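You operate a simulated robot arm through the tools that you are given. There is no shell and no other tool. Be economical: measure what you need, move in short steps, check, and stop when the job is done.

You run a simulated two-armed robot. Do the job below in one go: nothing can be reset, and whatever is moved stays where it is left.

## Task
Wipe up the spill on the top of the yellow-marked table with the blue cloth and put it back.
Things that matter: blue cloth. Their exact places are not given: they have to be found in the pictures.

It is judged by the outcome, as a careful person would: the job done as asked, and still so three seconds after it is handed in. It fails if anything else is knocked over, pushed out of place, dropped, spilled or broken. Flat cloth is picked up by pressing the open fingertips on it (5 to 10 N) and closing them slowly along it; thin cloth reads only 2 to 8 mm in the jaws.

## Robot
Two 7-joint arms with two-finger parallel grippers on one trunk, on a base that drives. Base frame: it is fixed to the floor where the robot stands at the start and does not move with it; the origin is under the middle of the robot, x ahead of it, y to its left, z up; the surface under the hand at the start is at about z = 76.5. Units: cm, degrees, N and s.
The left shoulder is at the start at [2, 11.3, 109.7], the right one opposite. With the tool pointing down near the work surface each hand reaches from about 24 to 60 cm from the robot's upright axis, wherever it stands, measured 20 degrees to its own side. Payload 1.57 kg a hand.
The tool frame of a hand sits at the grasp point between the pads (the TCP): z along the fingers, y along the line on which they close. The tips reach 3 cm beyond it. The gripper opens to 8 cm. The fingers are 1.7 cm wide and 1.2 cm thick; the gripper's body (4 by 8.2 cm) begins 8 cm behind the TCP.
Orientation is that of the tool frame in the base frame, as [roll, pitch, yaw] about the fixed x, y, z axes, in that order (R = Rz(yaw) Ry(pitch) Rx(roll)). With the fingers straight down and closing along the base's y, the tool's x points along the base's -x, its y along +y and its z along -z.

## Interface
- The arms move only by the tool apply_moves. It takes "left_steps", "right_steps" or both (then of equal length, played together; a hand with none holds still); each is a list of rows, each a list of 3 entries, a list of its own where there are three numbers: the shift along the base's x, y, z in m, then the turn, a rotation vector about the base's x, y, z in degrees, then the finger opening in m, from 0 to 0.08. In form: [[[x, y, z], [rx, ry, rz], gripper], ...]. A call has 1 to 8 rows; each row shifts and turns the commanded pose from where the row before left it. Rows are played at 5 a second. More than 5 cm and 8.6 degrees between two rows, or a gripper value outside its range, and nothing of the call is played. A pose out of reach is approached as far as the arm can. The call stops where the force on the tool passes 40 N (or 10 N more than at its start, if that is more) or the arm is blocked; 0.2 s more then pass. Each finger travels about 4.5 cm/s and halts on what it meets, pressing with about 23 N; the grip force reading is that of the motor and also rises with nothing between the fingers. The clock runs only during rows and for 0.2 s after the last one: add rows that do not move to give the fingers time. It gives the time, the measured TCP pose, the force on the tool (base axes), the opening and the grip force at its end, in the units of the frame above (readings bear some noise), with the torque about the TCP (base axes, N m) and any sound that the robot's microphone picked up.
- Cameras (640 x 400 px; columns grow to the right, rows downward): "scene" is now at [9.78, 0.58, 122.4]; the picture's right is [0.08, -1.00, 0.00], its down [-0.53, -0.04, -0.84] and it looks along [0.84, 0.07, -0.54] (base axes); focal length 255 px, centre (320, 200). "left" rides on the left gripper at [7.2, 0.7, -12.2] in its tool frame; the picture's right is [-0.09, 1.00, 0.00], its down [-0.84, -0.08, -0.54] and it looks along [-0.54, -0.05, 0.84] (tool axes); focal length 238 px, centre (320, 200). "right" rides on the right gripper at [7.2, -0.7, -12.2] in its tool frame; the picture's right is [0.09, 1.00, 0.00], its down [-0.84, 0.08, -0.54] and it looks along [-0.54, 0.05, 0.84] (tool axes); focal length 238 px, centre (320, 200).
- snapshot(camera): a new picture of that camera. The clock stands still meanwhile.
- slide_trunk(by): slides the trunk up (or, below 0, down) by that many cm; the arms and the scene camera ride with it, the base frame stays. It gives what a move gives, with no picture.
- drive_base(legs): drives the robot by 1 to 6 legs, each [ahead, left, turn to the left] in cm, cm and degrees, along the robot's own axes; the way and the turn of a leg run together, so that a leg with both is an arc; at most 150 cm and 180 degrees a leg. The arms and the cameras ride along, it lands a little off, and it stops where it bumps. It gives what a move gives.
- head_to(pan, tilt): turns the head with the scene camera to pan (to the left, within 80 degrees either way) and tilt (down, from -29 to 69), counted from straight ahead of the robot. It gives what a move gives.
- probe_pixels(camera, pixels): for up to 12 pixels [column, row] of the newest picture of that camera ("zoom" is the newest enlarged one), the place [x, y, z] in the base frame of the surface seen there, good to about 0.3 cm. The clock stands still meanwhile.
- enlarge(camera, box): a new picture of the part [left, top, right, bottom] of that camera's present view, enlarged. The clock stands still meanwhile.
- finish_job(): hands the job in; it is judged then, once.

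Work in short steps. Measure before you move; look again where a grasp or a placing could have gone wrong, and mend it. You have 80 turns and 70 pictures in all, those below and enlarged ones among them. Open the grippers and draw the arms clear of the work before you hand the job in, unless the task says otherwise; then end with one line.

The tools are called after "Emit:" by a JSON object that holds its "method" and its "body". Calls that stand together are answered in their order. apply_moves: Moves the arms, as the interface text tells. Its arguments: {"type":"object","properties":{"left_steps":{"type":"array"},"right_steps":{"type":"array"}},"required":[]} The other tools are called the same way: slide_trunk (by) slides the trunk up or down; drive_base (legs) drives the base; head_to (pan, tilt) turns the head that bears the scene camera; snapshot (camera) takes a picture; probe_pixels (camera, pixels) gives the place of the surface under pixels of a picture; enlarge (camera, box) takes an enlarged picture of a part of a camera's view; finish_job () hands the job in.

At the start:

```text
t: 0.0
left_ee_pos: [44.0, 21.18, 101.13]
left_tcp_rot: [-179.9, 0.0, 180.0]
left_wrist_force: [1.2, 0.0, 0.2]
left_ft_torque: [0.03, 0.0, 0.04]
left_gripper_width: 7.99
left_grasp_force: 0.2
right_ee_pos: [43.81, -15.11, 102.26]
right_tcp_rot: [-180.0, 0.0, 180.0]
right_wrist_force: [-0.8, 0.5, -0.5]
right_ft_torque: [-0.04, 0.0, 0.01]
right_gripper_width: 8.03
right_grasp_force: 0.0
trunk travel left (down, up): [-15.0, 42.0]
robot x, y, heading: [0.11, 0.03, -0.0]
head pan, tilt: [4.5, 32.4]
```

scene: 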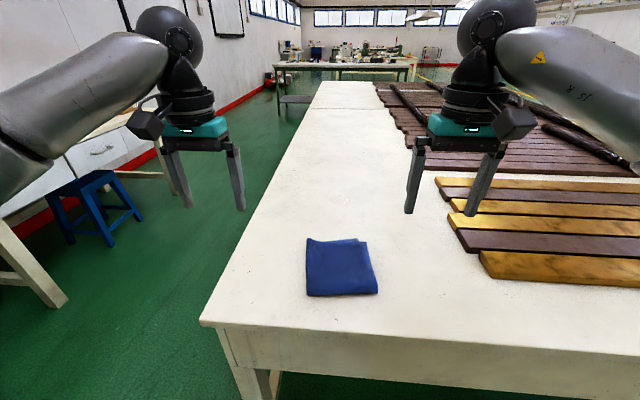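
right: 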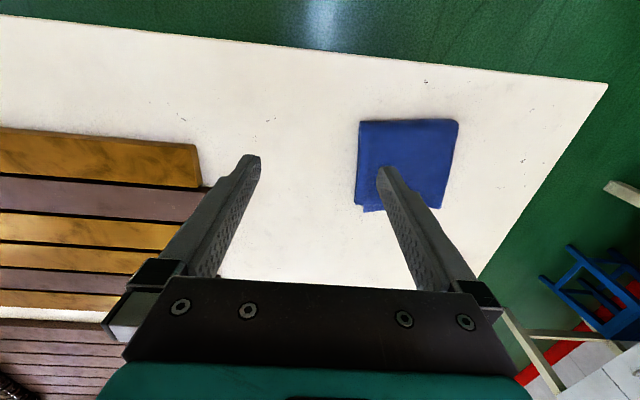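
left: 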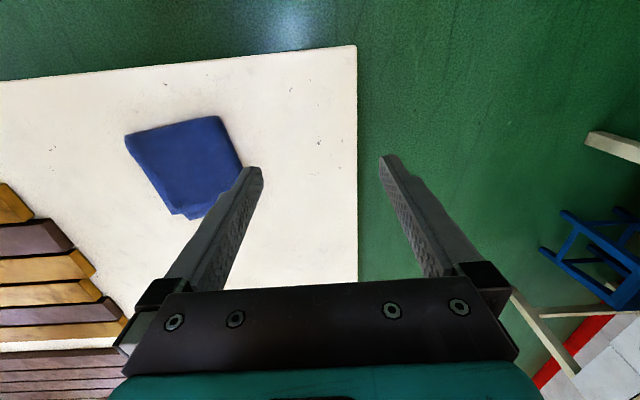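

The cloth is at about (340,267) on the table ahead. No spill or yellow mark is seen yet, so I look around with the head.

Emit:
{"method": "head_to", "body": {"pan": 70, "tilt": 25}}

Emit:
{"method": "snapshot", "body": {"camera": "scene"}}

Emit:
{"method": "head_to", "body": {"pan": -70, "tilt": 25}}

Emit:
{"method": "snapshot", "body": {"camera": "scene"}}

Emit:
{"method": "head_to", "body": {"pan": 0, "tilt": 20}}

Emit:
{"method": "snapshot", "body": {"camera": "scene"}}

```text
t: 1.4
left_ee_pos: [44.17, 21.15, 101.25]
left_tcp_rot: [180.0, 0.0, 180.0]
left_wrist_force: [-0.2, 0.3, -0.6]
left_ft_torque: [0.01, -0.02, -0.03]
left_gripper_width: 7.99
left_grasp_force: 0.0
right_ee_pos: [43.82, -15.09, 102.3]
right_tcp_rot: [180.0, 0.0, -179.9]
right_wrist_force: [-0.1, -0.8, -0.2]
right_ft_torque: [-0.01, -0.01, -0.03]
right_gripper_width: 7.99
right_grasp_force: 0.0
trunk travel left (down, up): [-15.0, 42.0]
robot x, y, heading: [0.08, -0.25, -0.3]
head pan, tilt: [70.0, 25.0]
```

```text
66 pictures are left
```

scene: 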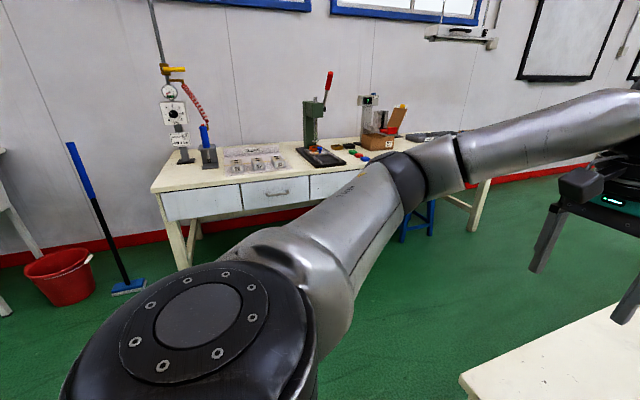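

```text
t: 3.6
left_ee_pos: [44.23, 21.15, 101.19]
left_tcp_rot: [-180.0, 0.0, 180.0]
left_wrist_force: [-0.2, -0.2, 0.5]
left_ft_torque: [0.02, -0.02, -0.03]
left_gripper_width: 8.01
left_grasp_force: 0.1
right_ee_pos: [43.72, -14.98, 102.31]
right_tcp_rot: [179.9, 0.0, 179.9]
right_wrist_force: [0.3, 0.1, -0.1]
right_ft_torque: [0.03, 0.03, -0.03]
right_gripper_width: 7.99
right_grasp_force: 0.1
trunk travel left (down, up): [-15.0, 42.0]
robot x, y, heading: [-0.03, 0.28, 0.0]
head pan, tilt: [-70.0, 25.0]
```

```text
65 pictures are left
```

scene: 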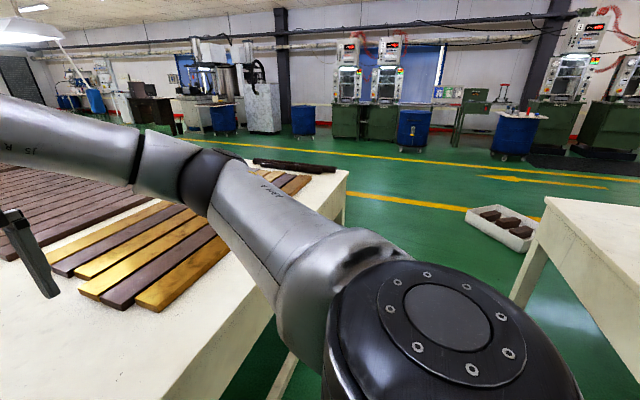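

```text
t: 5.0
left_ee_pos: [44.08, 21.12, 101.11]
left_tcp_rot: [179.9, 0.1, -180.0]
left_wrist_force: [-0.9, -0.5, 0.5]
left_ft_torque: [0.0, -0.01, -0.02]
left_gripper_width: 8.01
left_grasp_force: 0.1
right_ee_pos: [43.79, -15.09, 102.3]
right_tcp_rot: [-180.0, 0.0, 180.0]
right_wrist_force: [-0.1, -0.1, 0.1]
right_ft_torque: [0.0, -0.01, -0.03]
right_gripper_width: 8.0
right_grasp_force: 0.0
trunk travel left (down, up): [-15.0, 42.0]
robot x, y, heading: [0.08, -0.4, -0.1]
head pan, tilt: [0.0, 20.0]
```

```text
64 pictures are left
```

scene: 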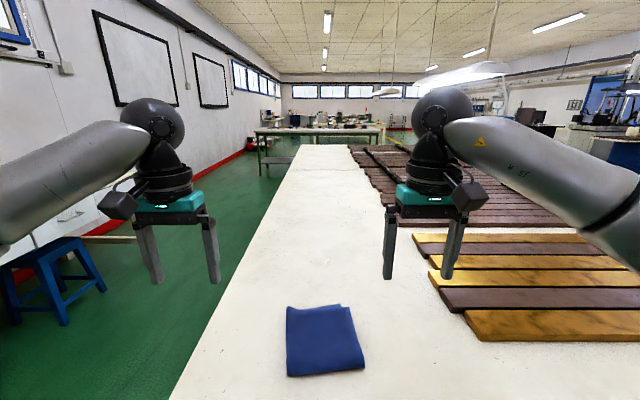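

No yellow mark ahead. A white table shows at the right rear (590,260), so I pan further to both limits.

Emit:
{"method": "head_to", "body": {"pan": -80, "tilt": 35}}

Emit:
{"method": "snapshot", "body": {"camera": "scene"}}

Emit:
{"method": "head_to", "body": {"pan": 80, "tilt": 35}}

Emit:
{"method": "snapshot", "body": {"camera": "scene"}}

```text
t: 6.5
left_ee_pos: [44.11, 21.08, 101.18]
left_tcp_rot: [-180.0, 0.0, 180.0]
left_wrist_force: [-0.1, 0.3, -0.7]
left_ft_torque: [-0.03, -0.03, -0.01]
left_gripper_width: 7.99
left_grasp_force: 0.2
right_ee_pos: [43.71, -15.15, 102.27]
right_tcp_rot: [180.0, 0.0, 180.0]
right_wrist_force: [0.8, -0.6, -1.0]
right_ft_torque: [0.03, 0.0, 0.01]
right_gripper_width: 8.01
right_grasp_force: 0.0
trunk travel left (down, up): [-15.0, 42.0]
robot x, y, heading: [0.46, -0.25, 0.0]
head pan, tilt: [-80.0, 35.0]
```

```text
63 pictures are left
```

scene: 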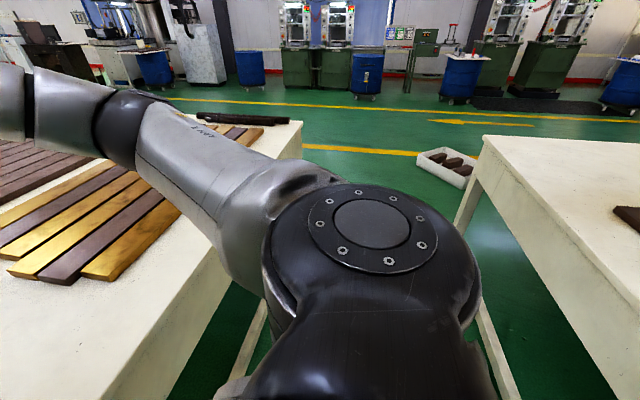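

```text
t: 9.0
left_ee_pos: [44.3, 21.19, 101.12]
left_tcp_rot: [-179.9, -0.1, -180.0]
left_wrist_force: [0.0, 0.5, 0.9]
left_ft_torque: [-0.03, 0.04, -0.01]
left_gripper_width: 8.0
left_grasp_force: 0.0
right_ee_pos: [43.64, -15.11, 102.42]
right_tcp_rot: [180.0, 0.0, -180.0]
right_wrist_force: [-0.7, -0.4, 0.7]
right_ft_torque: [0.01, 0.02, 0.02]
right_gripper_width: 8.0
right_grasp_force: 0.1
trunk travel left (down, up): [-15.0, 42.0]
robot x, y, heading: [0.16, -0.03, 0.1]
head pan, tilt: [80.0, 35.0]
```

```text
62 pictures are left
```

scene: 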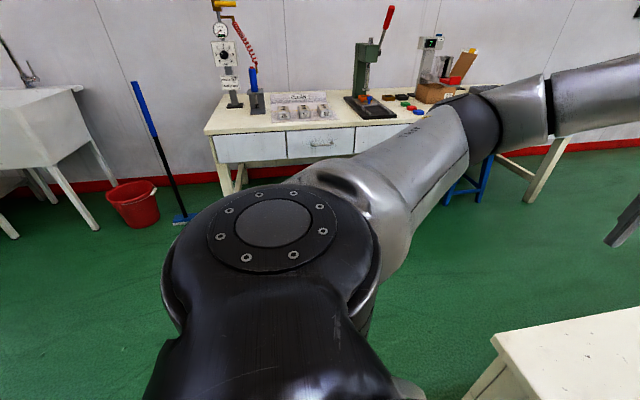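

There is another white table behind to the right. Before turning I measure the clearance to the left bench and the near table edge.

Emit:
{"method": "probe_pixels", "body": {"camera": "scene", "pixels": [[207, 132], [355, 115], [415, 118], [495, 345], [470, 190], [60, 90], [80, 85], [130, 215], [175, 220]]}}

Emit:
{"method": "head_to", "body": {"pan": -80, "tilt": 30}}

Emit:
{"method": "snapshot", "body": {"camera": "scene"}}

Emit:
{"method": "probe_pixels", "body": {"camera": "scene", "pixels": [[485, 170], [600, 220], [560, 190], [300, 155], [520, 260]]}}

```text
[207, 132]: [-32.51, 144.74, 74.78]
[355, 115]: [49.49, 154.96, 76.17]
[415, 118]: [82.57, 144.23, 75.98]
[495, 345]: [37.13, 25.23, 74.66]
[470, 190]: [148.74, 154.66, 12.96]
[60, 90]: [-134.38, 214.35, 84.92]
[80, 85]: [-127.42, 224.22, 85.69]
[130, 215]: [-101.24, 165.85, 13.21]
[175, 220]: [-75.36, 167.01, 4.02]
```

```text
t: 11.4
left_ee_pos: [44.12, 21.11, 101.12]
left_tcp_rot: [179.9, 0.0, 180.0]
left_wrist_force: [-0.4, 0.1, 0.0]
left_ft_torque: [0.02, 0.01, 0.01]
left_gripper_width: 8.0
left_grasp_force: 0.0
right_ee_pos: [43.72, -15.14, 102.26]
right_tcp_rot: [179.9, 0.0, -180.0]
right_wrist_force: [0.3, 0.8, -0.2]
right_ft_torque: [0.01, -0.05, 0.0]
right_gripper_width: 7.99
right_grasp_force: 0.0
trunk travel left (down, up): [-15.0, 42.0]
robot x, y, heading: [-0.13, 0.03, 0.1]
head pan, tilt: [-80.0, 30.0]
```

```text
61 pictures are left
```

scene: 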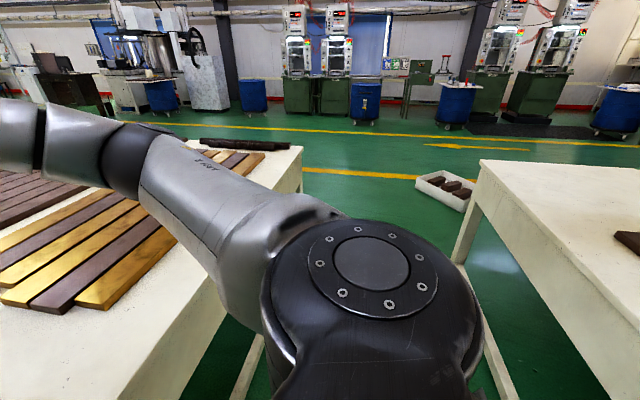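

```text
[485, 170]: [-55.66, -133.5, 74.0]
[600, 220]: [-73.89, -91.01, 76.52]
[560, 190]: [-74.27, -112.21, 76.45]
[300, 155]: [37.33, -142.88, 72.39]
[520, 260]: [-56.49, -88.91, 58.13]
```

Front table edge is at x≈37, the rear table's edge at x≈-55, so an in-place turn to the left is free. I turn 90° left and look at the rear table.

Emit:
{"method": "drive_base", "body": {"legs": [[0, 0, 90]]}}

Emit:
{"method": "head_to", "body": {"pan": 75, "tilt": 30}}

Emit:
{"method": "snapshot", "body": {"camera": "scene"}}

```text
t: 15.6
left_ee_pos: [-19.98, 44.79, 101.17]
left_tcp_rot: [180.0, 0.0, -91.8]
left_wrist_force: [-0.3, 0.7, -1.2]
left_ft_torque: [-0.02, 0.05, 0.0]
left_gripper_width: 8.01
left_grasp_force: 0.0
right_ee_pos: [16.34, 43.34, 102.37]
right_tcp_rot: [-180.0, 0.1, -91.7]
right_wrist_force: [-0.1, 0.0, 0.7]
right_ft_torque: [0.01, -0.02, -0.02]
right_gripper_width: 7.99
right_grasp_force: 0.0
trunk travel left (down, up): [-15.0, 42.0]
robot x, y, heading: [-0.13, -0.19, 88.0]
head pan, tilt: [-80.0, 30.0]
```

```text
t: 18.0
left_ee_pos: [-19.88, 44.73, 101.16]
left_tcp_rot: [180.0, 0.0, -91.7]
left_wrist_force: [0.3, 0.3, -0.4]
left_ft_torque: [0.01, -0.03, -0.03]
left_gripper_width: 8.01
left_grasp_force: 0.1
right_ee_pos: [16.29, 43.14, 102.33]
right_tcp_rot: [-179.9, 0.0, -91.7]
right_wrist_force: [-0.6, -0.4, 0.9]
right_ft_torque: [0.0, 0.0, 0.0]
right_gripper_width: 8.02
right_grasp_force: 0.1
trunk travel left (down, up): [-15.0, 42.0]
robot x, y, heading: [0.01, 0.31, 88.3]
head pan, tilt: [75.0, 30.0]
```

```text
60 pictures are left
```

scene: 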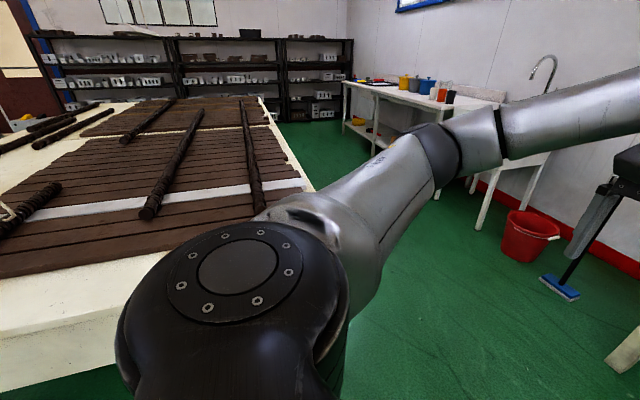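

The rear table holds wood, no spill seen. I look at the left bench (straight ahead now) and enlarge the far corner.

Emit:
{"method": "enlarge", "body": {"camera": "scene", "box": [320, 60, 560, 210]}}

Emit:
{"method": "head_to", "body": {"pan": 0, "tilt": 25}}

Emit:
{"method": "snapshot", "body": {"camera": "scene"}}

Emit:
{"method": "head_to", "body": {"pan": -60, "tilt": 20}}

Emit:
{"method": "snapshot", "body": {"camera": "scene"}}

```text
2.67 times, centred on (440, 135) of scene
```

zoom: 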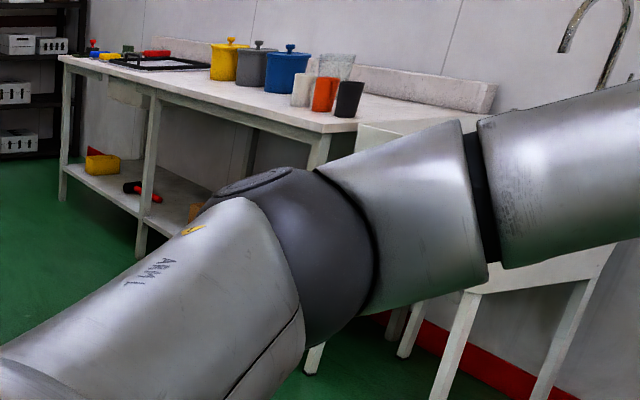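

```text
t: 19.5
left_ee_pos: [-19.8, 44.73, 101.25]
left_tcp_rot: [-180.0, 0.0, -91.7]
left_wrist_force: [-1.0, 0.3, -0.5]
left_ft_torque: [0.01, -0.01, -0.01]
left_gripper_width: 7.96
left_grasp_force: 0.0
right_ee_pos: [16.4, 43.27, 102.38]
right_tcp_rot: [180.0, 0.0, -91.7]
right_wrist_force: [-0.1, 0.3, 0.9]
right_ft_torque: [-0.01, 0.02, 0.01]
right_gripper_width: 7.98
right_grasp_force: 0.2
trunk travel left (down, up): [-15.0, 42.0]
robot x, y, heading: [0.2, -0.07, 88.4]
head pan, tilt: [0.0, 25.0]
```

```text
58 pictures are left
```

scene: 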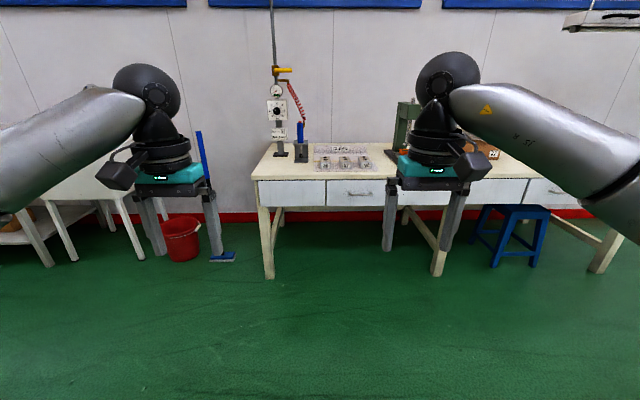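

```text
t: 20.8
left_ee_pos: [-19.85, 44.74, 101.22]
left_tcp_rot: [-179.9, -0.1, -91.7]
left_wrist_force: [-0.8, 0.4, -0.6]
left_ft_torque: [0.02, 0.01, -0.01]
left_gripper_width: 7.99
left_grasp_force: 0.1
right_ee_pos: [16.35, 43.26, 102.31]
right_tcp_rot: [-180.0, 0.0, -91.7]
right_wrist_force: [0.3, -0.2, -1.0]
right_ft_torque: [0.01, 0.0, -0.03]
right_gripper_width: 8.02
right_grasp_force: 0.1
trunk travel left (down, up): [-15.0, 42.0]
robot x, y, heading: [-0.14, -0.27, 88.5]
head pan, tilt: [-60.0, 20.0]
```

```text
57 pictures are left
```

scene: 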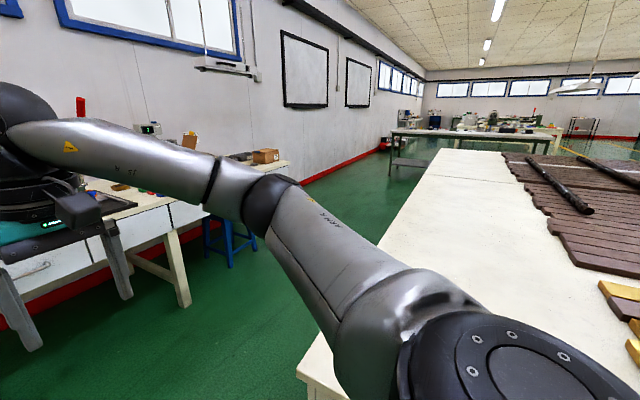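

I enlarge the far table and the far part of the front table to look for a mark and a spill.

Emit:
{"method": "enlarge", "body": {"camera": "scene", "box": [360, 100, 600, 250]}}

Emit:
{"method": "drive_base", "body": {"legs": [[0, 0, 90]]}}

Emit:
{"method": "head_to", "body": {"pan": 0, "tilt": 25}}

Emit:
{"method": "snapshot", "body": {"camera": "scene"}}

Emit:
{"method": "head_to", "body": {"pan": 65, "tilt": 20}}

Emit:
{"method": "snapshot", "body": {"camera": "scene"}}

```text
2.67 times, centred on (480, 175) of scene
```

zoom: 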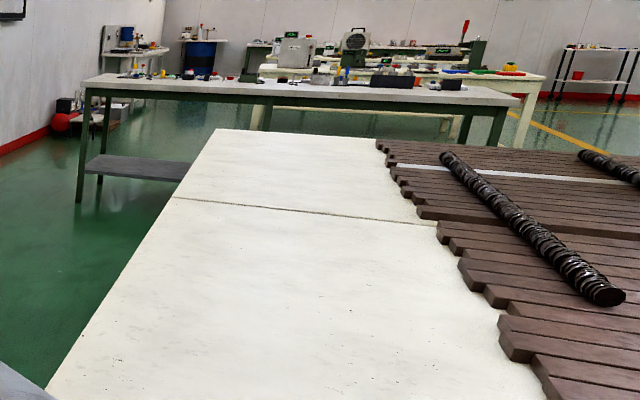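

```text
t: 25.0
left_ee_pos: [-45.07, -19.51, 101.12]
left_tcp_rot: [-180.0, -0.1, -2.1]
left_wrist_force: [0.7, 0.9, 0.0]
left_ft_torque: [-0.01, 0.01, 0.0]
left_gripper_width: 8.02
left_grasp_force: 0.1
right_ee_pos: [-43.13, 16.7, 102.33]
right_tcp_rot: [-179.9, 0.0, -2.2]
right_wrist_force: [-0.4, 0.1, 0.6]
right_ft_torque: [-0.01, -0.01, -0.01]
right_gripper_width: 7.98
right_grasp_force: 0.1
trunk travel left (down, up): [-15.0, 42.0]
robot x, y, heading: [-0.06, -0.16, 178.1]
head pan, tilt: [-60.0, 20.0]
```

```text
t: 26.3
left_ee_pos: [-44.94, -19.52, 101.19]
left_tcp_rot: [180.0, 0.0, -2.1]
left_wrist_force: [-0.4, 0.7, -0.3]
left_ft_torque: [0.03, 0.01, 0.0]
left_gripper_width: 8.02
left_grasp_force: 0.1
right_ee_pos: [-43.13, 16.63, 102.28]
right_tcp_rot: [-180.0, -0.1, -2.1]
right_wrist_force: [0.5, 1.1, -0.4]
right_ft_torque: [0.01, -0.01, -0.03]
right_gripper_width: 8.0
right_grasp_force: 0.1
trunk travel left (down, up): [-15.0, 42.0]
robot x, y, heading: [-0.14, 0.23, 177.9]
head pan, tilt: [0.0, 25.0]
```

```text
55 pictures are left
```

scene: 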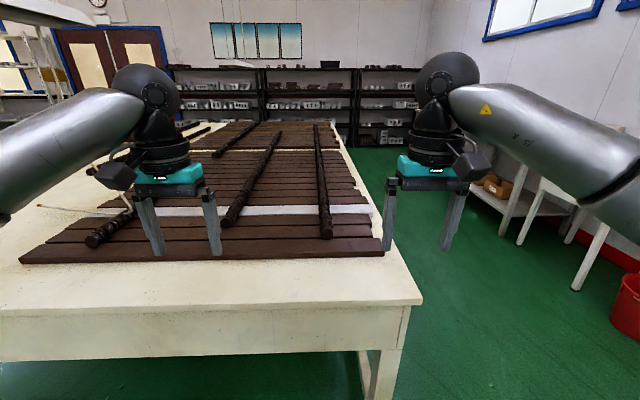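

```text
t: 27.6
left_ee_pos: [-44.92, -19.55, 101.14]
left_tcp_rot: [-180.0, 0.0, -2.0]
left_wrist_force: [0.3, -0.3, -0.9]
left_ft_torque: [0.01, -0.06, 0.02]
left_gripper_width: 7.99
left_grasp_force: 0.1
right_ee_pos: [-43.15, 16.7, 102.34]
right_tcp_rot: [180.0, 0.0, -2.2]
right_wrist_force: [-0.1, 0.0, -0.5]
right_ft_torque: [0.01, -0.01, 0.01]
right_gripper_width: 8.0
right_grasp_force: 0.0
trunk travel left (down, up): [-15.0, 42.0]
robot x, y, heading: [-0.22, 0.26, 178.2]
head pan, tilt: [65.0, 20.0]
```

```text
54 pictures are left
```

scene: 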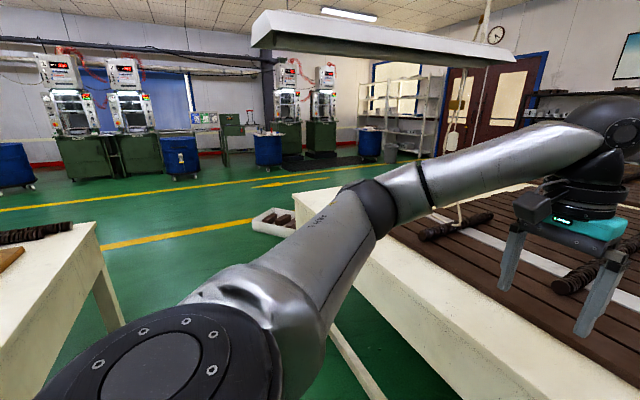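

No yellow mark on the rear table from here. I turn back to the front table, raise the trunk for a higher view and look at its top.

Emit:
{"method": "drive_base", "body": {"legs": [[0, 0, -178]]}}

Emit:
{"method": "slide_trunk", "body": {"by": 38}}

Emit:
{"method": "head_to", "body": {"pan": 0, "tilt": 35}}

Emit:
{"method": "snapshot", "body": {"camera": "scene"}}

Emit:
{"method": "head_to", "body": {"pan": -40, "tilt": 35}}

Emit:
{"method": "snapshot", "body": {"camera": "scene"}}

```text
t: 35.0
left_ee_pos: [41.41, 26.02, 101.18]
left_tcp_rot: [-179.9, 0.0, -173.4]
left_wrist_force: [0.5, -0.6, -0.1]
left_ft_torque: [0.02, 0.01, 0.01]
left_gripper_width: 8.0
left_grasp_force: 0.0
right_ee_pos: [45.18, -9.95, 102.33]
right_tcp_rot: [179.9, -0.1, -173.4]
right_wrist_force: [-0.2, 0.7, -0.1]
right_ft_torque: [0.01, -0.01, 0.0]
right_gripper_width: 8.0
right_grasp_force: 0.1
trunk travel left (down, up): [-15.0, 42.0]
robot x, y, heading: [0.43, -0.21, 6.6]
head pan, tilt: [65.0, 20.0]
```

```text
t: 38.7
left_ee_pos: [41.43, 26.1, 139.14]
left_tcp_rot: [180.0, 0.0, -173.5]
left_wrist_force: [0.6, -0.5, -0.3]
left_ft_torque: [0.02, -0.02, -0.03]
left_gripper_width: 8.0
left_grasp_force: 0.0
right_ee_pos: [45.14, -10.08, 140.37]
right_tcp_rot: [-180.0, 0.1, -173.5]
right_wrist_force: [-0.3, 0.1, -0.7]
right_ft_torque: [-0.02, 0.0, -0.03]
right_gripper_width: 7.97
right_grasp_force: 0.0
trunk travel left (down, up): [-53.0, 4.0]
robot x, y, heading: [-0.23, 0.1, 6.6]
head pan, tilt: [65.0, 20.0]
```

```text
t: 40.1
left_ee_pos: [41.4, 26.07, 139.22]
left_tcp_rot: [179.9, 0.1, -173.4]
left_wrist_force: [0.3, -0.7, -0.1]
left_ft_torque: [-0.02, -0.02, 0.03]
left_gripper_width: 7.97
left_grasp_force: 0.1
right_ee_pos: [45.11, -9.97, 140.31]
right_tcp_rot: [180.0, 0.1, -173.5]
right_wrist_force: [0.2, 0.3, 0.4]
right_ft_torque: [0.0, -0.03, 0.02]
right_gripper_width: 8.0
right_grasp_force: 0.1
trunk travel left (down, up): [-53.0, 4.0]
robot x, y, heading: [-0.34, 0.0, 6.4]
head pan, tilt: [0.0, 35.0]
```

```text
53 pictures are left
```

scene: 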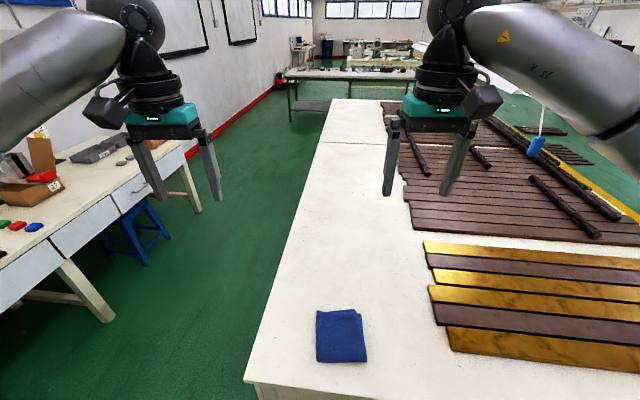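

```text
t: 41.1
left_ee_pos: [41.35, 26.07, 139.2]
left_tcp_rot: [-180.0, -0.1, -173.3]
left_wrist_force: [0.1, -0.1, -0.2]
left_ft_torque: [0.0, 0.0, 0.0]
left_gripper_width: 8.02
left_grasp_force: 0.0
right_ee_pos: [45.23, -9.96, 140.31]
right_tcp_rot: [-180.0, 0.1, -173.4]
right_wrist_force: [0.8, -0.2, -0.3]
right_ft_torque: [-0.02, -0.01, 0.0]
right_gripper_width: 8.01
right_grasp_force: 0.1
trunk travel left (down, up): [-53.0, 4.0]
robot x, y, heading: [0.13, -0.47, 6.5]
head pan, tilt: [-40.0, 35.0]
```

```text
52 pictures are left
```

scene: 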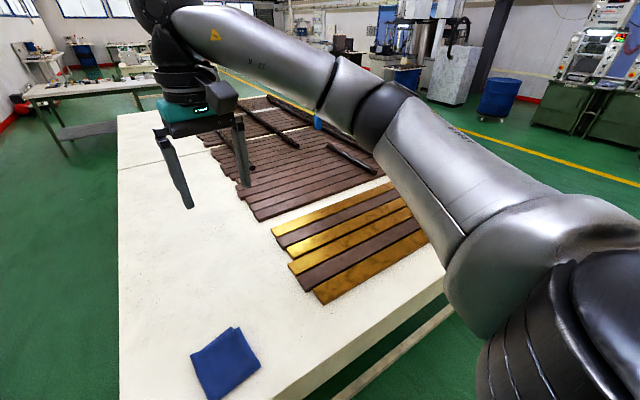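

No spill on the front table. I strafe into the aisle on its left and look around from up high, at far tables and the rear.

Emit:
{"method": "drive_base", "body": {"legs": [[0, 0, -6.5], [0, 75, 0], [120, 0, 0]]}}

Emit:
{"method": "head_to", "body": {"pan": 0, "tilt": 20}}

Emit:
{"method": "snapshot", "body": {"camera": "scene"}}

Emit:
{"method": "enlarge", "body": {"camera": "scene", "box": [220, 60, 420, 185]}}

Emit:
{"method": "head_to", "body": {"pan": -60, "tilt": 25}}

Emit:
{"method": "snapshot", "body": {"camera": "scene"}}

```text
t: 51.5
left_ee_pos: [164.4, 97.25, 139.28]
left_tcp_rot: [180.0, 0.0, -179.7]
left_wrist_force: [0.3, 0.7, -0.9]
left_ft_torque: [0.05, 0.02, -0.01]
left_gripper_width: 8.02
left_grasp_force: 0.2
right_ee_pos: [164.1, 60.92, 140.39]
right_tcp_rot: [180.0, -0.1, -179.7]
right_wrist_force: [-0.3, -0.6, -0.4]
right_ft_torque: [0.0, -0.02, -0.01]
right_gripper_width: 8.02
right_grasp_force: 0.1
trunk travel left (down, up): [-53.0, 4.0]
robot x, y, heading: [120.15, 76.07, 0.4]
head pan, tilt: [-40.0, 35.0]
```

```text
t: 52.5
left_ee_pos: [164.23, 97.22, 139.1]
left_tcp_rot: [-180.0, 0.0, -179.8]
left_wrist_force: [0.0, -0.1, 0.0]
left_ft_torque: [-0.03, 0.0, -0.02]
left_gripper_width: 8.0
left_grasp_force: 0.0
right_ee_pos: [164.02, 60.83, 140.32]
right_tcp_rot: [-179.9, 0.0, -179.8]
right_wrist_force: [0.2, -0.4, 0.4]
right_ft_torque: [0.02, 0.0, 0.0]
right_gripper_width: 8.0
right_grasp_force: 0.1
trunk travel left (down, up): [-53.0, 4.0]
robot x, y, heading: [120.34, 75.46, 0.0]
head pan, tilt: [0.0, 20.0]
```

```text
51 pictures are left
```

scene: 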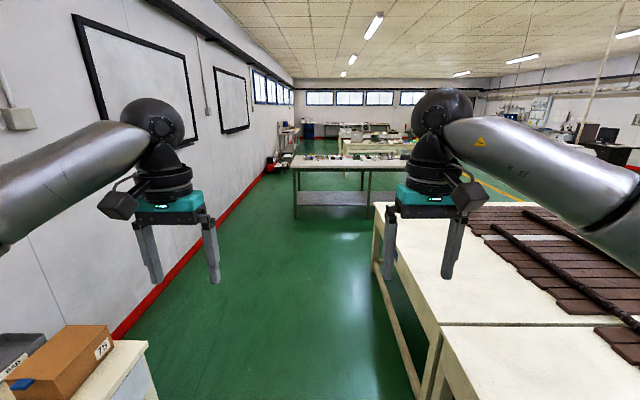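

```text
3.20 times, centred on (320, 122) of scene
```

zoom: 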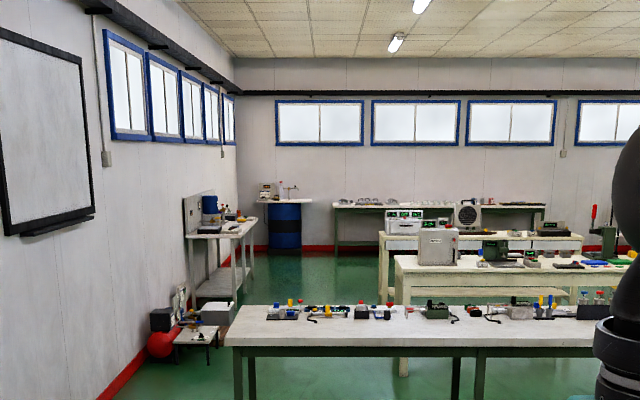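

```text
t: 53.9
left_ee_pos: [164.32, 97.18, 139.16]
left_tcp_rot: [180.0, -0.1, -179.7]
left_wrist_force: [0.2, -0.2, -0.9]
left_ft_torque: [0.0, -0.01, -0.01]
left_gripper_width: 8.01
left_grasp_force: 0.1
right_ee_pos: [164.07, 60.85, 140.33]
right_tcp_rot: [179.9, -0.1, -179.6]
right_wrist_force: [0.7, -0.7, 0.0]
right_ft_torque: [-0.03, -0.02, -0.02]
right_gripper_width: 8.01
right_grasp_force: 0.0
trunk travel left (down, up): [-53.0, 4.0]
robot x, y, heading: [120.34, 75.69, 0.0]
head pan, tilt: [-60.0, 25.0]
```

```text
49 pictures are left
```

scene: 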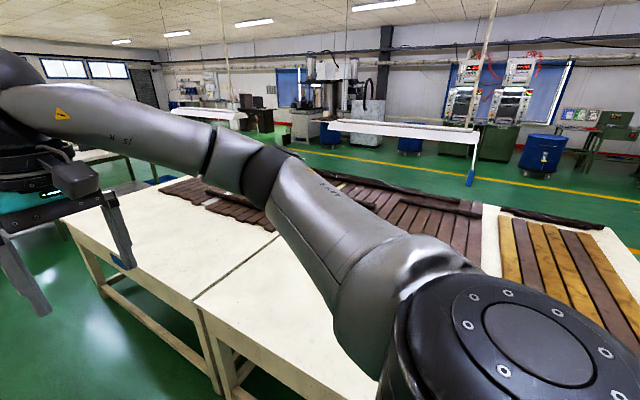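

Still no yellow mark. I drive on towards the far table with its items and look closer.

Emit:
{"method": "drive_base", "body": {"legs": [[100, 0, 0]]}}

Emit:
{"method": "head_to", "body": {"pan": -10, "tilt": 20}}

Emit:
{"method": "snapshot", "body": {"camera": "scene"}}

Emit:
{"method": "head_to", "body": {"pan": -80, "tilt": 20}}

Emit:
{"method": "snapshot", "body": {"camera": "scene"}}

```text
t: 59.0
left_ee_pos: [264.04, 98.86, 139.11]
left_tcp_rot: [180.0, 0.0, -178.9]
left_wrist_force: [0.2, 0.7, -0.4]
left_ft_torque: [0.02, 0.01, 0.02]
left_gripper_width: 8.02
left_grasp_force: 0.1
right_ee_pos: [264.4, 62.62, 140.25]
right_tcp_rot: [180.0, 0.1, -179.0]
right_wrist_force: [-0.4, 0.4, 0.4]
right_ft_torque: [0.02, 0.0, -0.01]
right_gripper_width: 8.0
right_grasp_force: 0.1
trunk travel left (down, up): [-53.0, 4.0]
robot x, y, heading: [220.44, 76.76, 1.0]
head pan, tilt: [-60.0, 25.0]
```

```text
t: 60.2
left_ee_pos: [264.11, 98.85, 139.12]
left_tcp_rot: [180.0, -0.1, -179.0]
left_wrist_force: [0.4, -0.2, 0.1]
left_ft_torque: [0.0, 0.02, 0.02]
left_gripper_width: 8.01
left_grasp_force: 0.0
right_ee_pos: [264.2, 62.49, 140.48]
right_tcp_rot: [-179.9, -0.1, -179.0]
right_wrist_force: [-1.0, 0.2, -0.6]
right_ft_torque: [0.03, 0.01, 0.0]
right_gripper_width: 8.01
right_grasp_force: 0.0
trunk travel left (down, up): [-53.0, 4.0]
robot x, y, heading: [220.48, 76.7, 1.0]
head pan, tilt: [-10.0, 20.0]
```

```text
48 pictures are left
```

scene: 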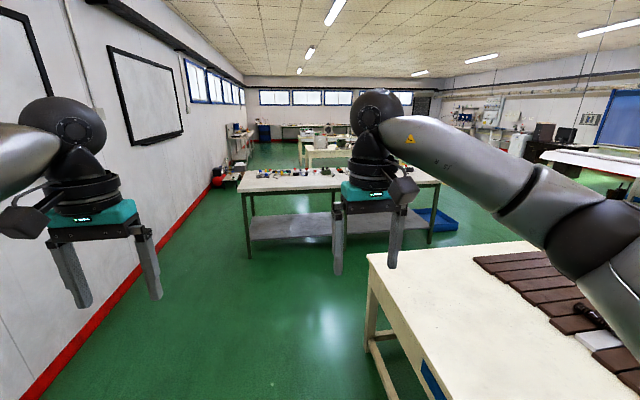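

```text
t: 61.6
left_ee_pos: [264.17, 98.8, 139.16]
left_tcp_rot: [180.0, 0.0, -178.9]
left_wrist_force: [-1.0, -0.6, 0.0]
left_ft_torque: [0.02, 0.01, 0.0]
left_gripper_width: 8.0
left_grasp_force: 0.1
right_ee_pos: [264.26, 62.59, 140.36]
right_tcp_rot: [-179.9, 0.0, -179.0]
right_wrist_force: [-0.4, 0.5, 0.1]
right_ft_torque: [0.0, -0.01, -0.03]
right_gripper_width: 8.0
right_grasp_force: 0.0
trunk travel left (down, up): [-53.0, 4.0]
robot x, y, heading: [220.16, 76.8, 1.0]
head pan, tilt: [-80.0, 20.0]
```

```text
47 pictures are left
```

scene: 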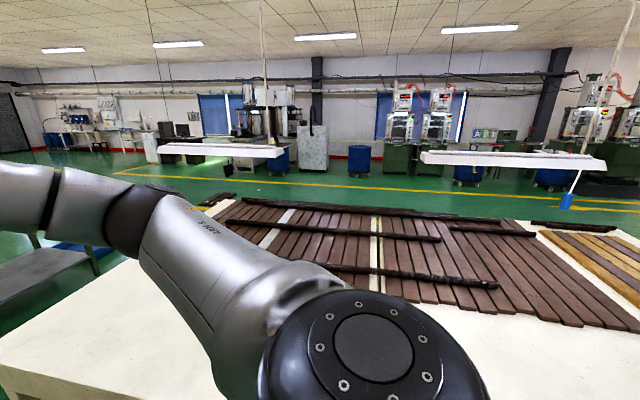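

A blue mark is on the side of the second front table (430,380), so marks sit on table sides. I go back and face the left side of the first front table.

Emit:
{"method": "drive_base", "body": {"legs": [[-110, 0, 0], [-20, 0, -90]]}}

Emit:
{"method": "head_to", "body": {"pan": 0, "tilt": 35}}

Emit:
{"method": "snapshot", "body": {"camera": "scene"}}

```text
t: 71.0
left_ee_pos: [121.63, 43.52, 139.15]
left_tcp_rot: [180.0, 0.0, 90.5]
left_wrist_force: [-0.5, -0.4, -0.3]
left_ft_torque: [0.0, 0.0, 0.0]
left_gripper_width: 8.02
left_grasp_force: 0.0
right_ee_pos: [85.36, 43.58, 140.42]
right_tcp_rot: [179.9, -0.1, 90.4]
right_wrist_force: [0.4, 1.2, -0.4]
right_ft_torque: [-0.01, 0.01, 0.01]
right_gripper_width: 8.01
right_grasp_force: 0.1
trunk travel left (down, up): [-53.0, 4.0]
robot x, y, heading: [100.61, 87.35, -89.5]
head pan, tilt: [-80.0, 20.0]
cut short: leg 2
```

```text
t: 72.5
left_ee_pos: [121.67, 43.43, 139.22]
left_tcp_rot: [-180.0, 0.0, 90.6]
left_wrist_force: [-0.4, -0.1, 0.7]
left_ft_torque: [-0.01, -0.02, 0.01]
left_gripper_width: 8.02
left_grasp_force: 0.1
right_ee_pos: [85.5, 43.54, 140.29]
right_tcp_rot: [180.0, 0.0, 90.4]
right_wrist_force: [0.3, -1.3, 0.0]
right_ft_torque: [0.01, 0.03, -0.02]
right_gripper_width: 7.99
right_grasp_force: 0.0
trunk travel left (down, up): [-53.0, 4.0]
robot x, y, heading: [100.0, 87.28, -89.5]
head pan, tilt: [0.0, 35.0]
```

```text
46 pictures are left
```

scene: 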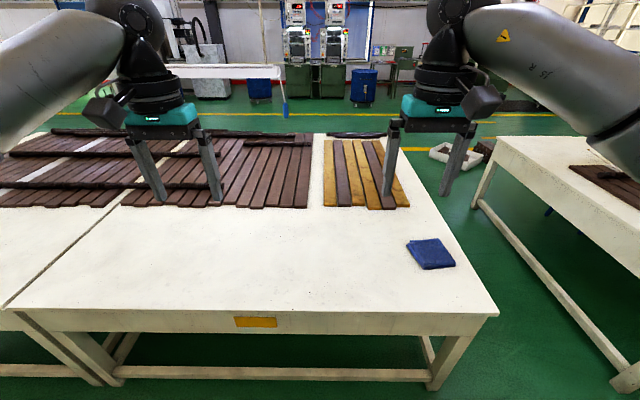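

The first front table bears the yellow mark (255,322), so the spill is on its top. The last leg was cut short, so I check what is behind later; first I enlarge the table top.

Emit:
{"method": "enlarge", "body": {"camera": "scene", "box": [60, 190, 300, 320]}}

Emit:
{"method": "enlarge", "body": {"camera": "scene", "box": [280, 180, 520, 320]}}

Emit:
{"method": "head_to", "body": {"pan": 80, "tilt": 50}}

Emit:
{"method": "snapshot", "body": {"camera": "scene"}}

```text
2.67 times, centred on (180, 255) of scene
```

zoom: 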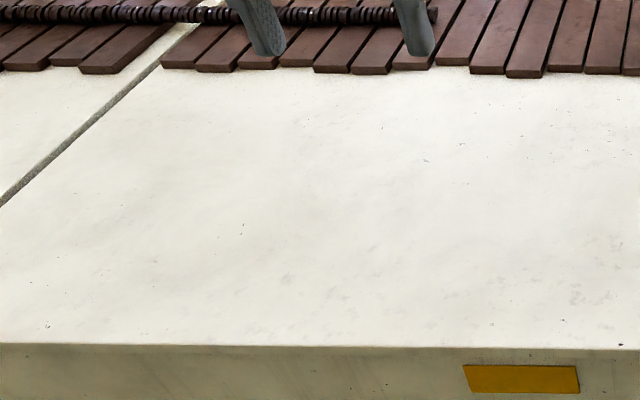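

```text
2.67 times, centred on (400, 250) of scene
```

zoom: 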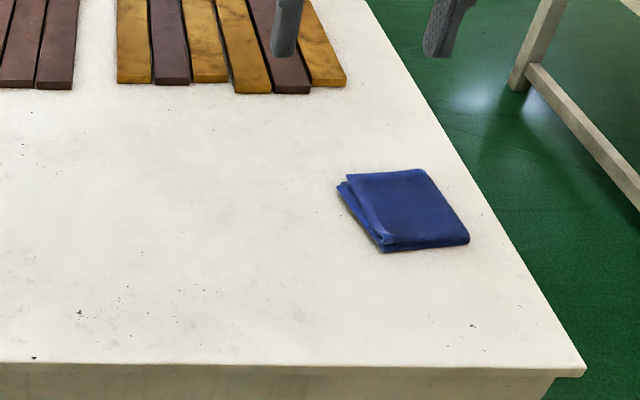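

```text
t: 74.0
left_ee_pos: [121.61, 43.5, 139.15]
left_tcp_rot: [-179.9, 0.0, 90.5]
left_wrist_force: [-0.4, 0.3, 0.2]
left_ft_torque: [0.04, -0.05, 0.04]
left_gripper_width: 8.02
left_grasp_force: 0.0
right_ee_pos: [85.4, 43.55, 140.28]
right_tcp_rot: [-179.9, 0.0, 90.3]
right_wrist_force: [0.6, 0.4, 0.4]
right_ft_torque: [-0.01, 0.02, 0.01]
right_gripper_width: 8.0
right_grasp_force: 0.0
trunk travel left (down, up): [-53.0, 4.0]
robot x, y, heading: [100.3, 87.46, -89.6]
head pan, tilt: [80.0, 50.0]
```

```text
43 pictures are left
```

scene: 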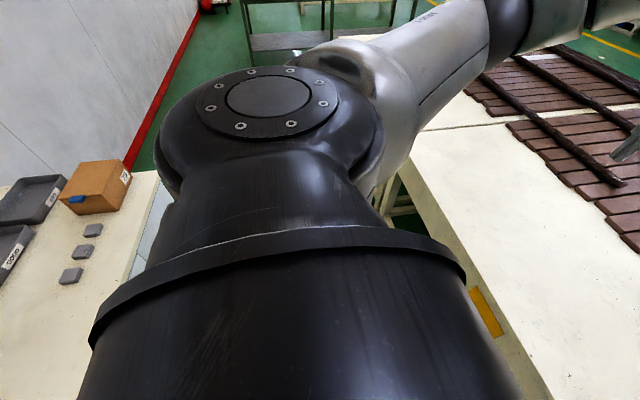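

The robot's back had reached the bench; items on it seem untouched. I move ahead a bit and look down steeply at the table top for a faint spill.

Emit:
{"method": "drive_base", "body": {"legs": [[15, 0, 0]]}}

Emit:
{"method": "head_to", "body": {"pan": 0, "tilt": 50}}

Emit:
{"method": "snapshot", "body": {"camera": "scene"}}

Emit:
{"method": "snapshot", "body": {"camera": "left"}}

Emit:
{"method": "snapshot", "body": {"camera": "right"}}

```text
t: 75.4
left_ee_pos: [121.89, 28.71, 139.19]
left_tcp_rot: [180.0, -0.1, 90.5]
left_wrist_force: [-0.2, -0.3, -0.7]
left_ft_torque: [0.03, -0.06, -0.01]
left_gripper_width: 8.0
left_grasp_force: 0.1
right_ee_pos: [85.67, 28.67, 140.26]
right_tcp_rot: [180.0, 0.0, 90.6]
right_wrist_force: [-0.2, -0.5, -0.1]
right_ft_torque: [0.03, -0.01, 0.0]
right_gripper_width: 8.0
right_grasp_force: 0.1
trunk travel left (down, up): [-53.0, 4.0]
robot x, y, heading: [100.14, 72.9, -89.4]
head pan, tilt: [80.0, 50.0]
```

```text
t: 77.0
left_ee_pos: [121.8, 28.59, 139.13]
left_tcp_rot: [180.0, 0.0, 90.6]
left_wrist_force: [-0.1, -1.6, -0.3]
left_ft_torque: [0.0, 0.02, 0.0]
left_gripper_width: 7.99
left_grasp_force: 0.1
right_ee_pos: [85.58, 28.71, 140.43]
right_tcp_rot: [180.0, 0.0, 90.5]
right_wrist_force: [-0.5, 0.1, 1.0]
right_ft_torque: [0.02, 0.02, -0.01]
right_gripper_width: 8.0
right_grasp_force: 0.0
trunk travel left (down, up): [-53.0, 4.0]
robot x, y, heading: [100.38, 72.45, -89.4]
head pan, tilt: [0.0, 50.0]
```

```text
42 pictures are left
```

scene: 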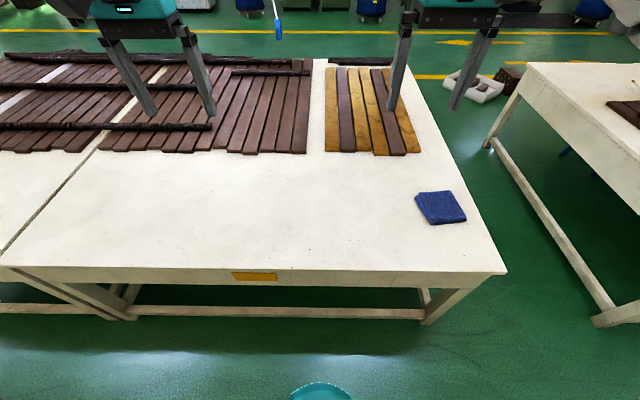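

```text
41 pictures are left
```

left: 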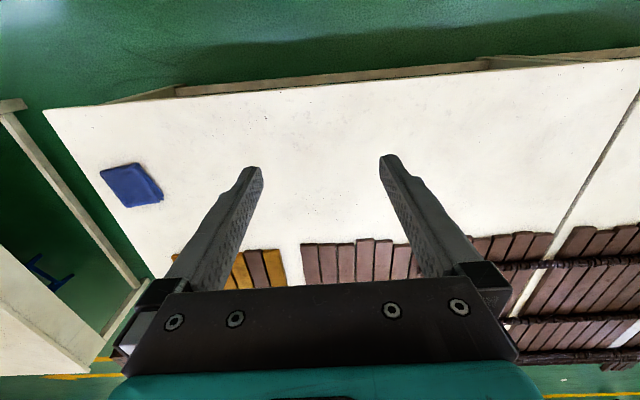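

```text
40 pictures are left
```

right: 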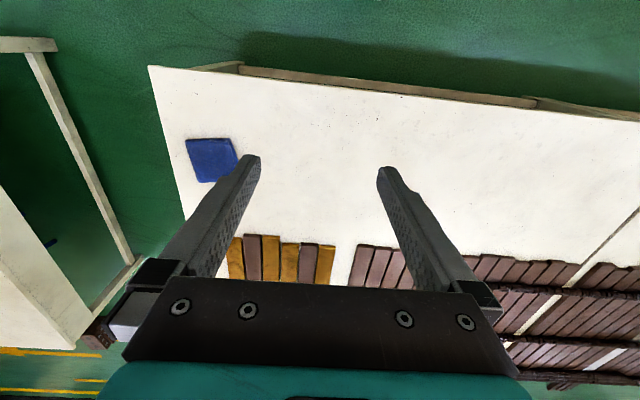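

No obvious spill from here; I enlarge two halves of the free table surface.

Emit:
{"method": "enlarge", "body": {"camera": "scene", "box": [20, 145, 260, 275]}}

Emit:
{"method": "enlarge", "body": {"camera": "scene", "box": [250, 140, 500, 275]}}

Emit:
{"method": "enlarge", "body": {"camera": "scene", "box": [220, 45, 440, 165]}}

```text
2.67 times, centred on (140, 210) of scene
```

zoom: 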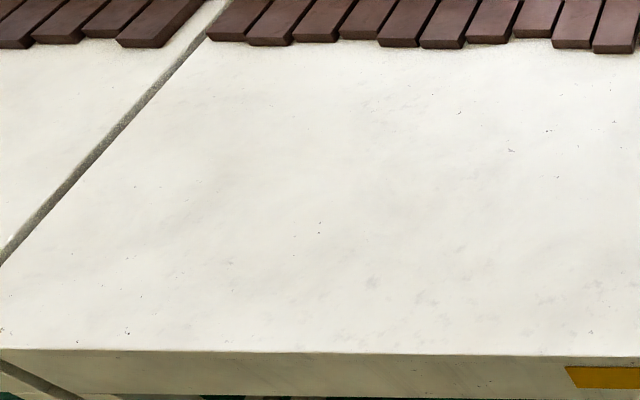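

```text
2.56 times, centred on (375, 208) of scene
```

zoom: 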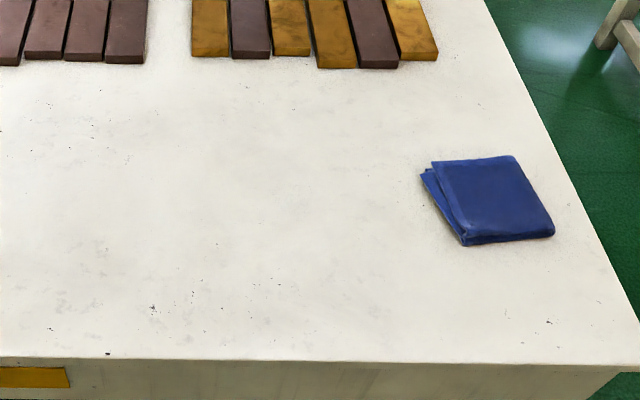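

```text
2.91 times, centred on (330, 105) of scene
```

zoom: 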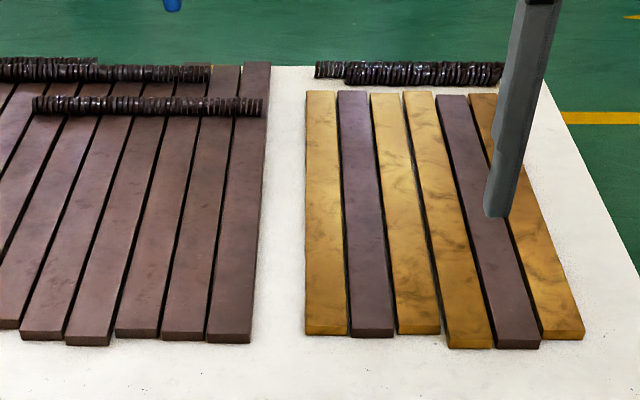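

The texture shows only fine flecks. I check the rear table from here (pan right) for a mark or spill, and the left aisle side of it.

Emit:
{"method": "head_to", "body": {"pan": -75, "tilt": 20}}

Emit:
{"method": "snapshot", "body": {"camera": "scene"}}

Emit:
{"method": "head_to", "body": {"pan": -45, "tilt": 30}}

Emit:
{"method": "snapshot", "body": {"camera": "scene"}}

```text
t: 78.4
left_ee_pos: [121.86, 28.64, 139.3]
left_tcp_rot: [180.0, 0.0, 90.5]
left_wrist_force: [0.3, 0.3, 0.1]
left_ft_torque: [-0.01, 0.02, 0.04]
left_gripper_width: 8.0
left_grasp_force: 0.0
right_ee_pos: [85.67, 28.82, 140.32]
right_tcp_rot: [179.9, 0.0, 90.4]
right_wrist_force: [0.8, -1.0, -0.2]
right_ft_torque: [-0.03, -0.01, 0.04]
right_gripper_width: 8.01
right_grasp_force: 0.1
trunk travel left (down, up): [-53.0, 4.0]
robot x, y, heading: [100.44, 72.58, -89.6]
head pan, tilt: [-75.0, 20.0]
```

```text
36 pictures are left
```

scene: 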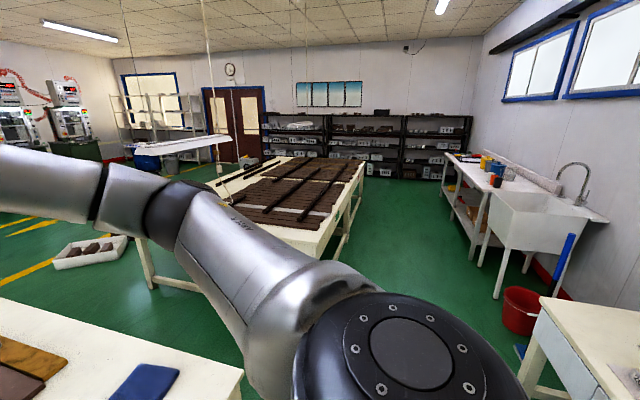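

```text
t: 79.4
left_ee_pos: [121.82, 28.63, 139.11]
left_tcp_rot: [-180.0, 0.0, 90.4]
left_wrist_force: [-0.5, 1.5, -0.3]
left_ft_torque: [0.01, -0.02, 0.03]
left_gripper_width: 8.02
left_grasp_force: 0.1
right_ee_pos: [85.64, 28.69, 140.35]
right_tcp_rot: [180.0, -0.1, 90.5]
right_wrist_force: [0.4, -1.1, 0.1]
right_ft_torque: [0.0, 0.01, -0.04]
right_gripper_width: 7.99
right_grasp_force: 0.0
trunk travel left (down, up): [-53.0, 4.0]
robot x, y, heading: [100.14, 72.39, -89.8]
head pan, tilt: [-45.0, 30.0]
```

```text
35 pictures are left
```

scene: 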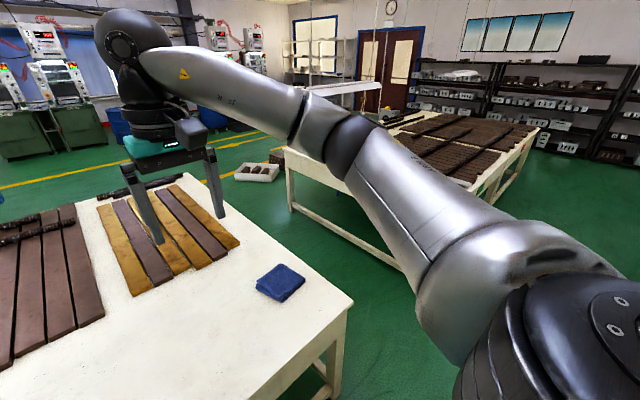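

The rear table bears a green mark, the other a blue one, so it is the yellow one here. The spill must be faint; I lower the trunk to scan the surface with the wrist cameras.

Emit:
{"method": "slide_trunk", "body": {"by": -35}}

Emit:
{"method": "drive_base", "body": {"legs": [[6, 0, 0]]}}

Emit:
{"method": "snapshot", "body": {"camera": "left"}}

Emit:
{"method": "snapshot", "body": {"camera": "right"}}

Emit:
{"method": "head_to", "body": {"pan": 0, "tilt": 40}}

Emit:
{"method": "snapshot", "body": {"camera": "scene"}}

```text
t: 82.8
left_ee_pos: [121.83, 28.65, 104.16]
left_tcp_rot: [-180.0, 0.0, 90.5]
left_wrist_force: [0.7, 0.2, -0.5]
left_ft_torque: [0.01, 0.01, 0.02]
left_gripper_width: 7.99
left_grasp_force: 0.1
right_ee_pos: [85.51, 28.76, 105.45]
right_tcp_rot: [180.0, 0.0, 90.5]
right_wrist_force: [0.1, -0.1, -0.4]
right_ft_torque: [0.0, 0.03, -0.02]
right_gripper_width: 8.0
right_grasp_force: 0.1
trunk travel left (down, up): [-18.0, 39.0]
robot x, y, heading: [100.57, 72.35, -89.6]
head pan, tilt: [-45.0, 30.0]
```

```text
t: 83.8
left_ee_pos: [122.08, 22.73, 104.13]
left_tcp_rot: [-179.9, -0.1, 90.7]
left_wrist_force: [0.7, -0.6, 0.2]
left_ft_torque: [0.05, 0.0, 0.01]
left_gripper_width: 8.0
left_grasp_force: 0.0
right_ee_pos: [85.74, 22.7, 105.22]
right_tcp_rot: [-180.0, 0.0, 90.8]
right_wrist_force: [0.0, -0.7, -0.6]
right_ft_torque: [0.06, -0.01, -0.03]
right_gripper_width: 8.01
right_grasp_force: 0.0
trunk travel left (down, up): [-18.0, 39.0]
robot x, y, heading: [100.51, 67.25, -89.3]
head pan, tilt: [-45.0, 30.0]
```

```text
34 pictures are left
```

left: 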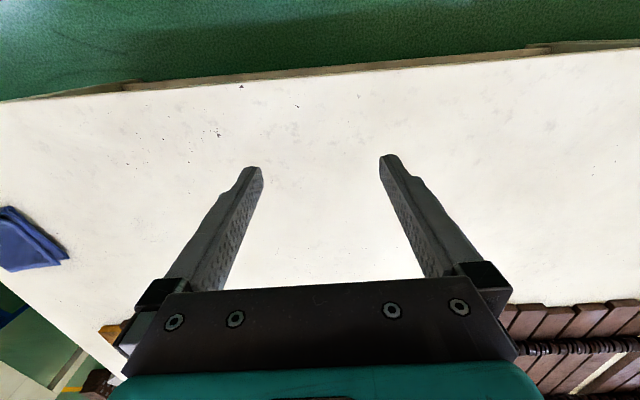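

```text
33 pictures are left
```

right: 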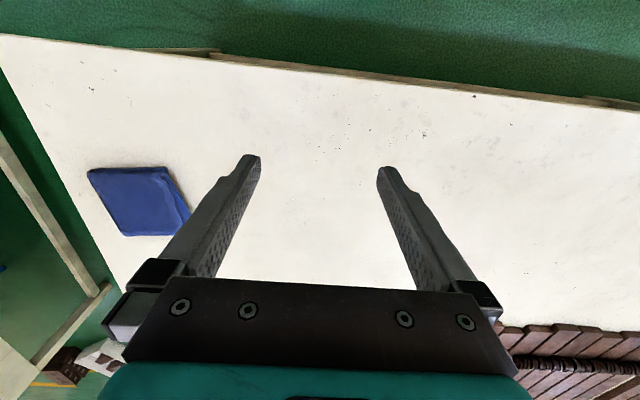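

```text
t: 84.9
left_ee_pos: [122.02, 22.74, 104.3]
left_tcp_rot: [-180.0, 0.1, 90.6]
left_wrist_force: [0.8, 1.1, -0.3]
left_ft_torque: [-0.03, 0.03, -0.02]
left_gripper_width: 8.03
left_grasp_force: 0.2
right_ee_pos: [85.76, 22.8, 105.31]
right_tcp_rot: [-179.9, 0.1, 90.8]
right_wrist_force: [-1.1, 0.3, -0.2]
right_ft_torque: [0.02, 0.01, -0.02]
right_gripper_width: 8.03
right_grasp_force: 0.0
trunk travel left (down, up): [-18.0, 39.0]
robot x, y, heading: [100.24, 66.81, -89.1]
head pan, tilt: [0.0, 40.0]
```

```text
32 pictures are left
```

scene: 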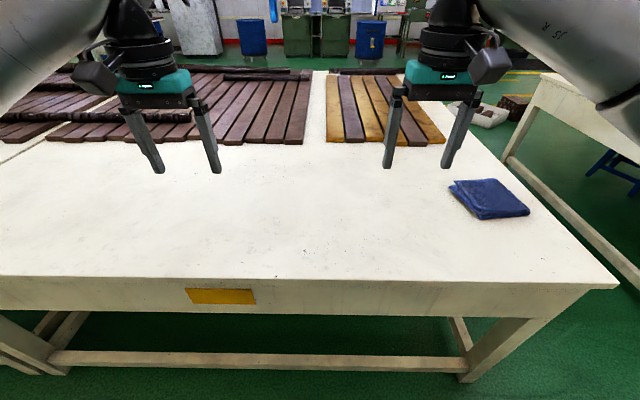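

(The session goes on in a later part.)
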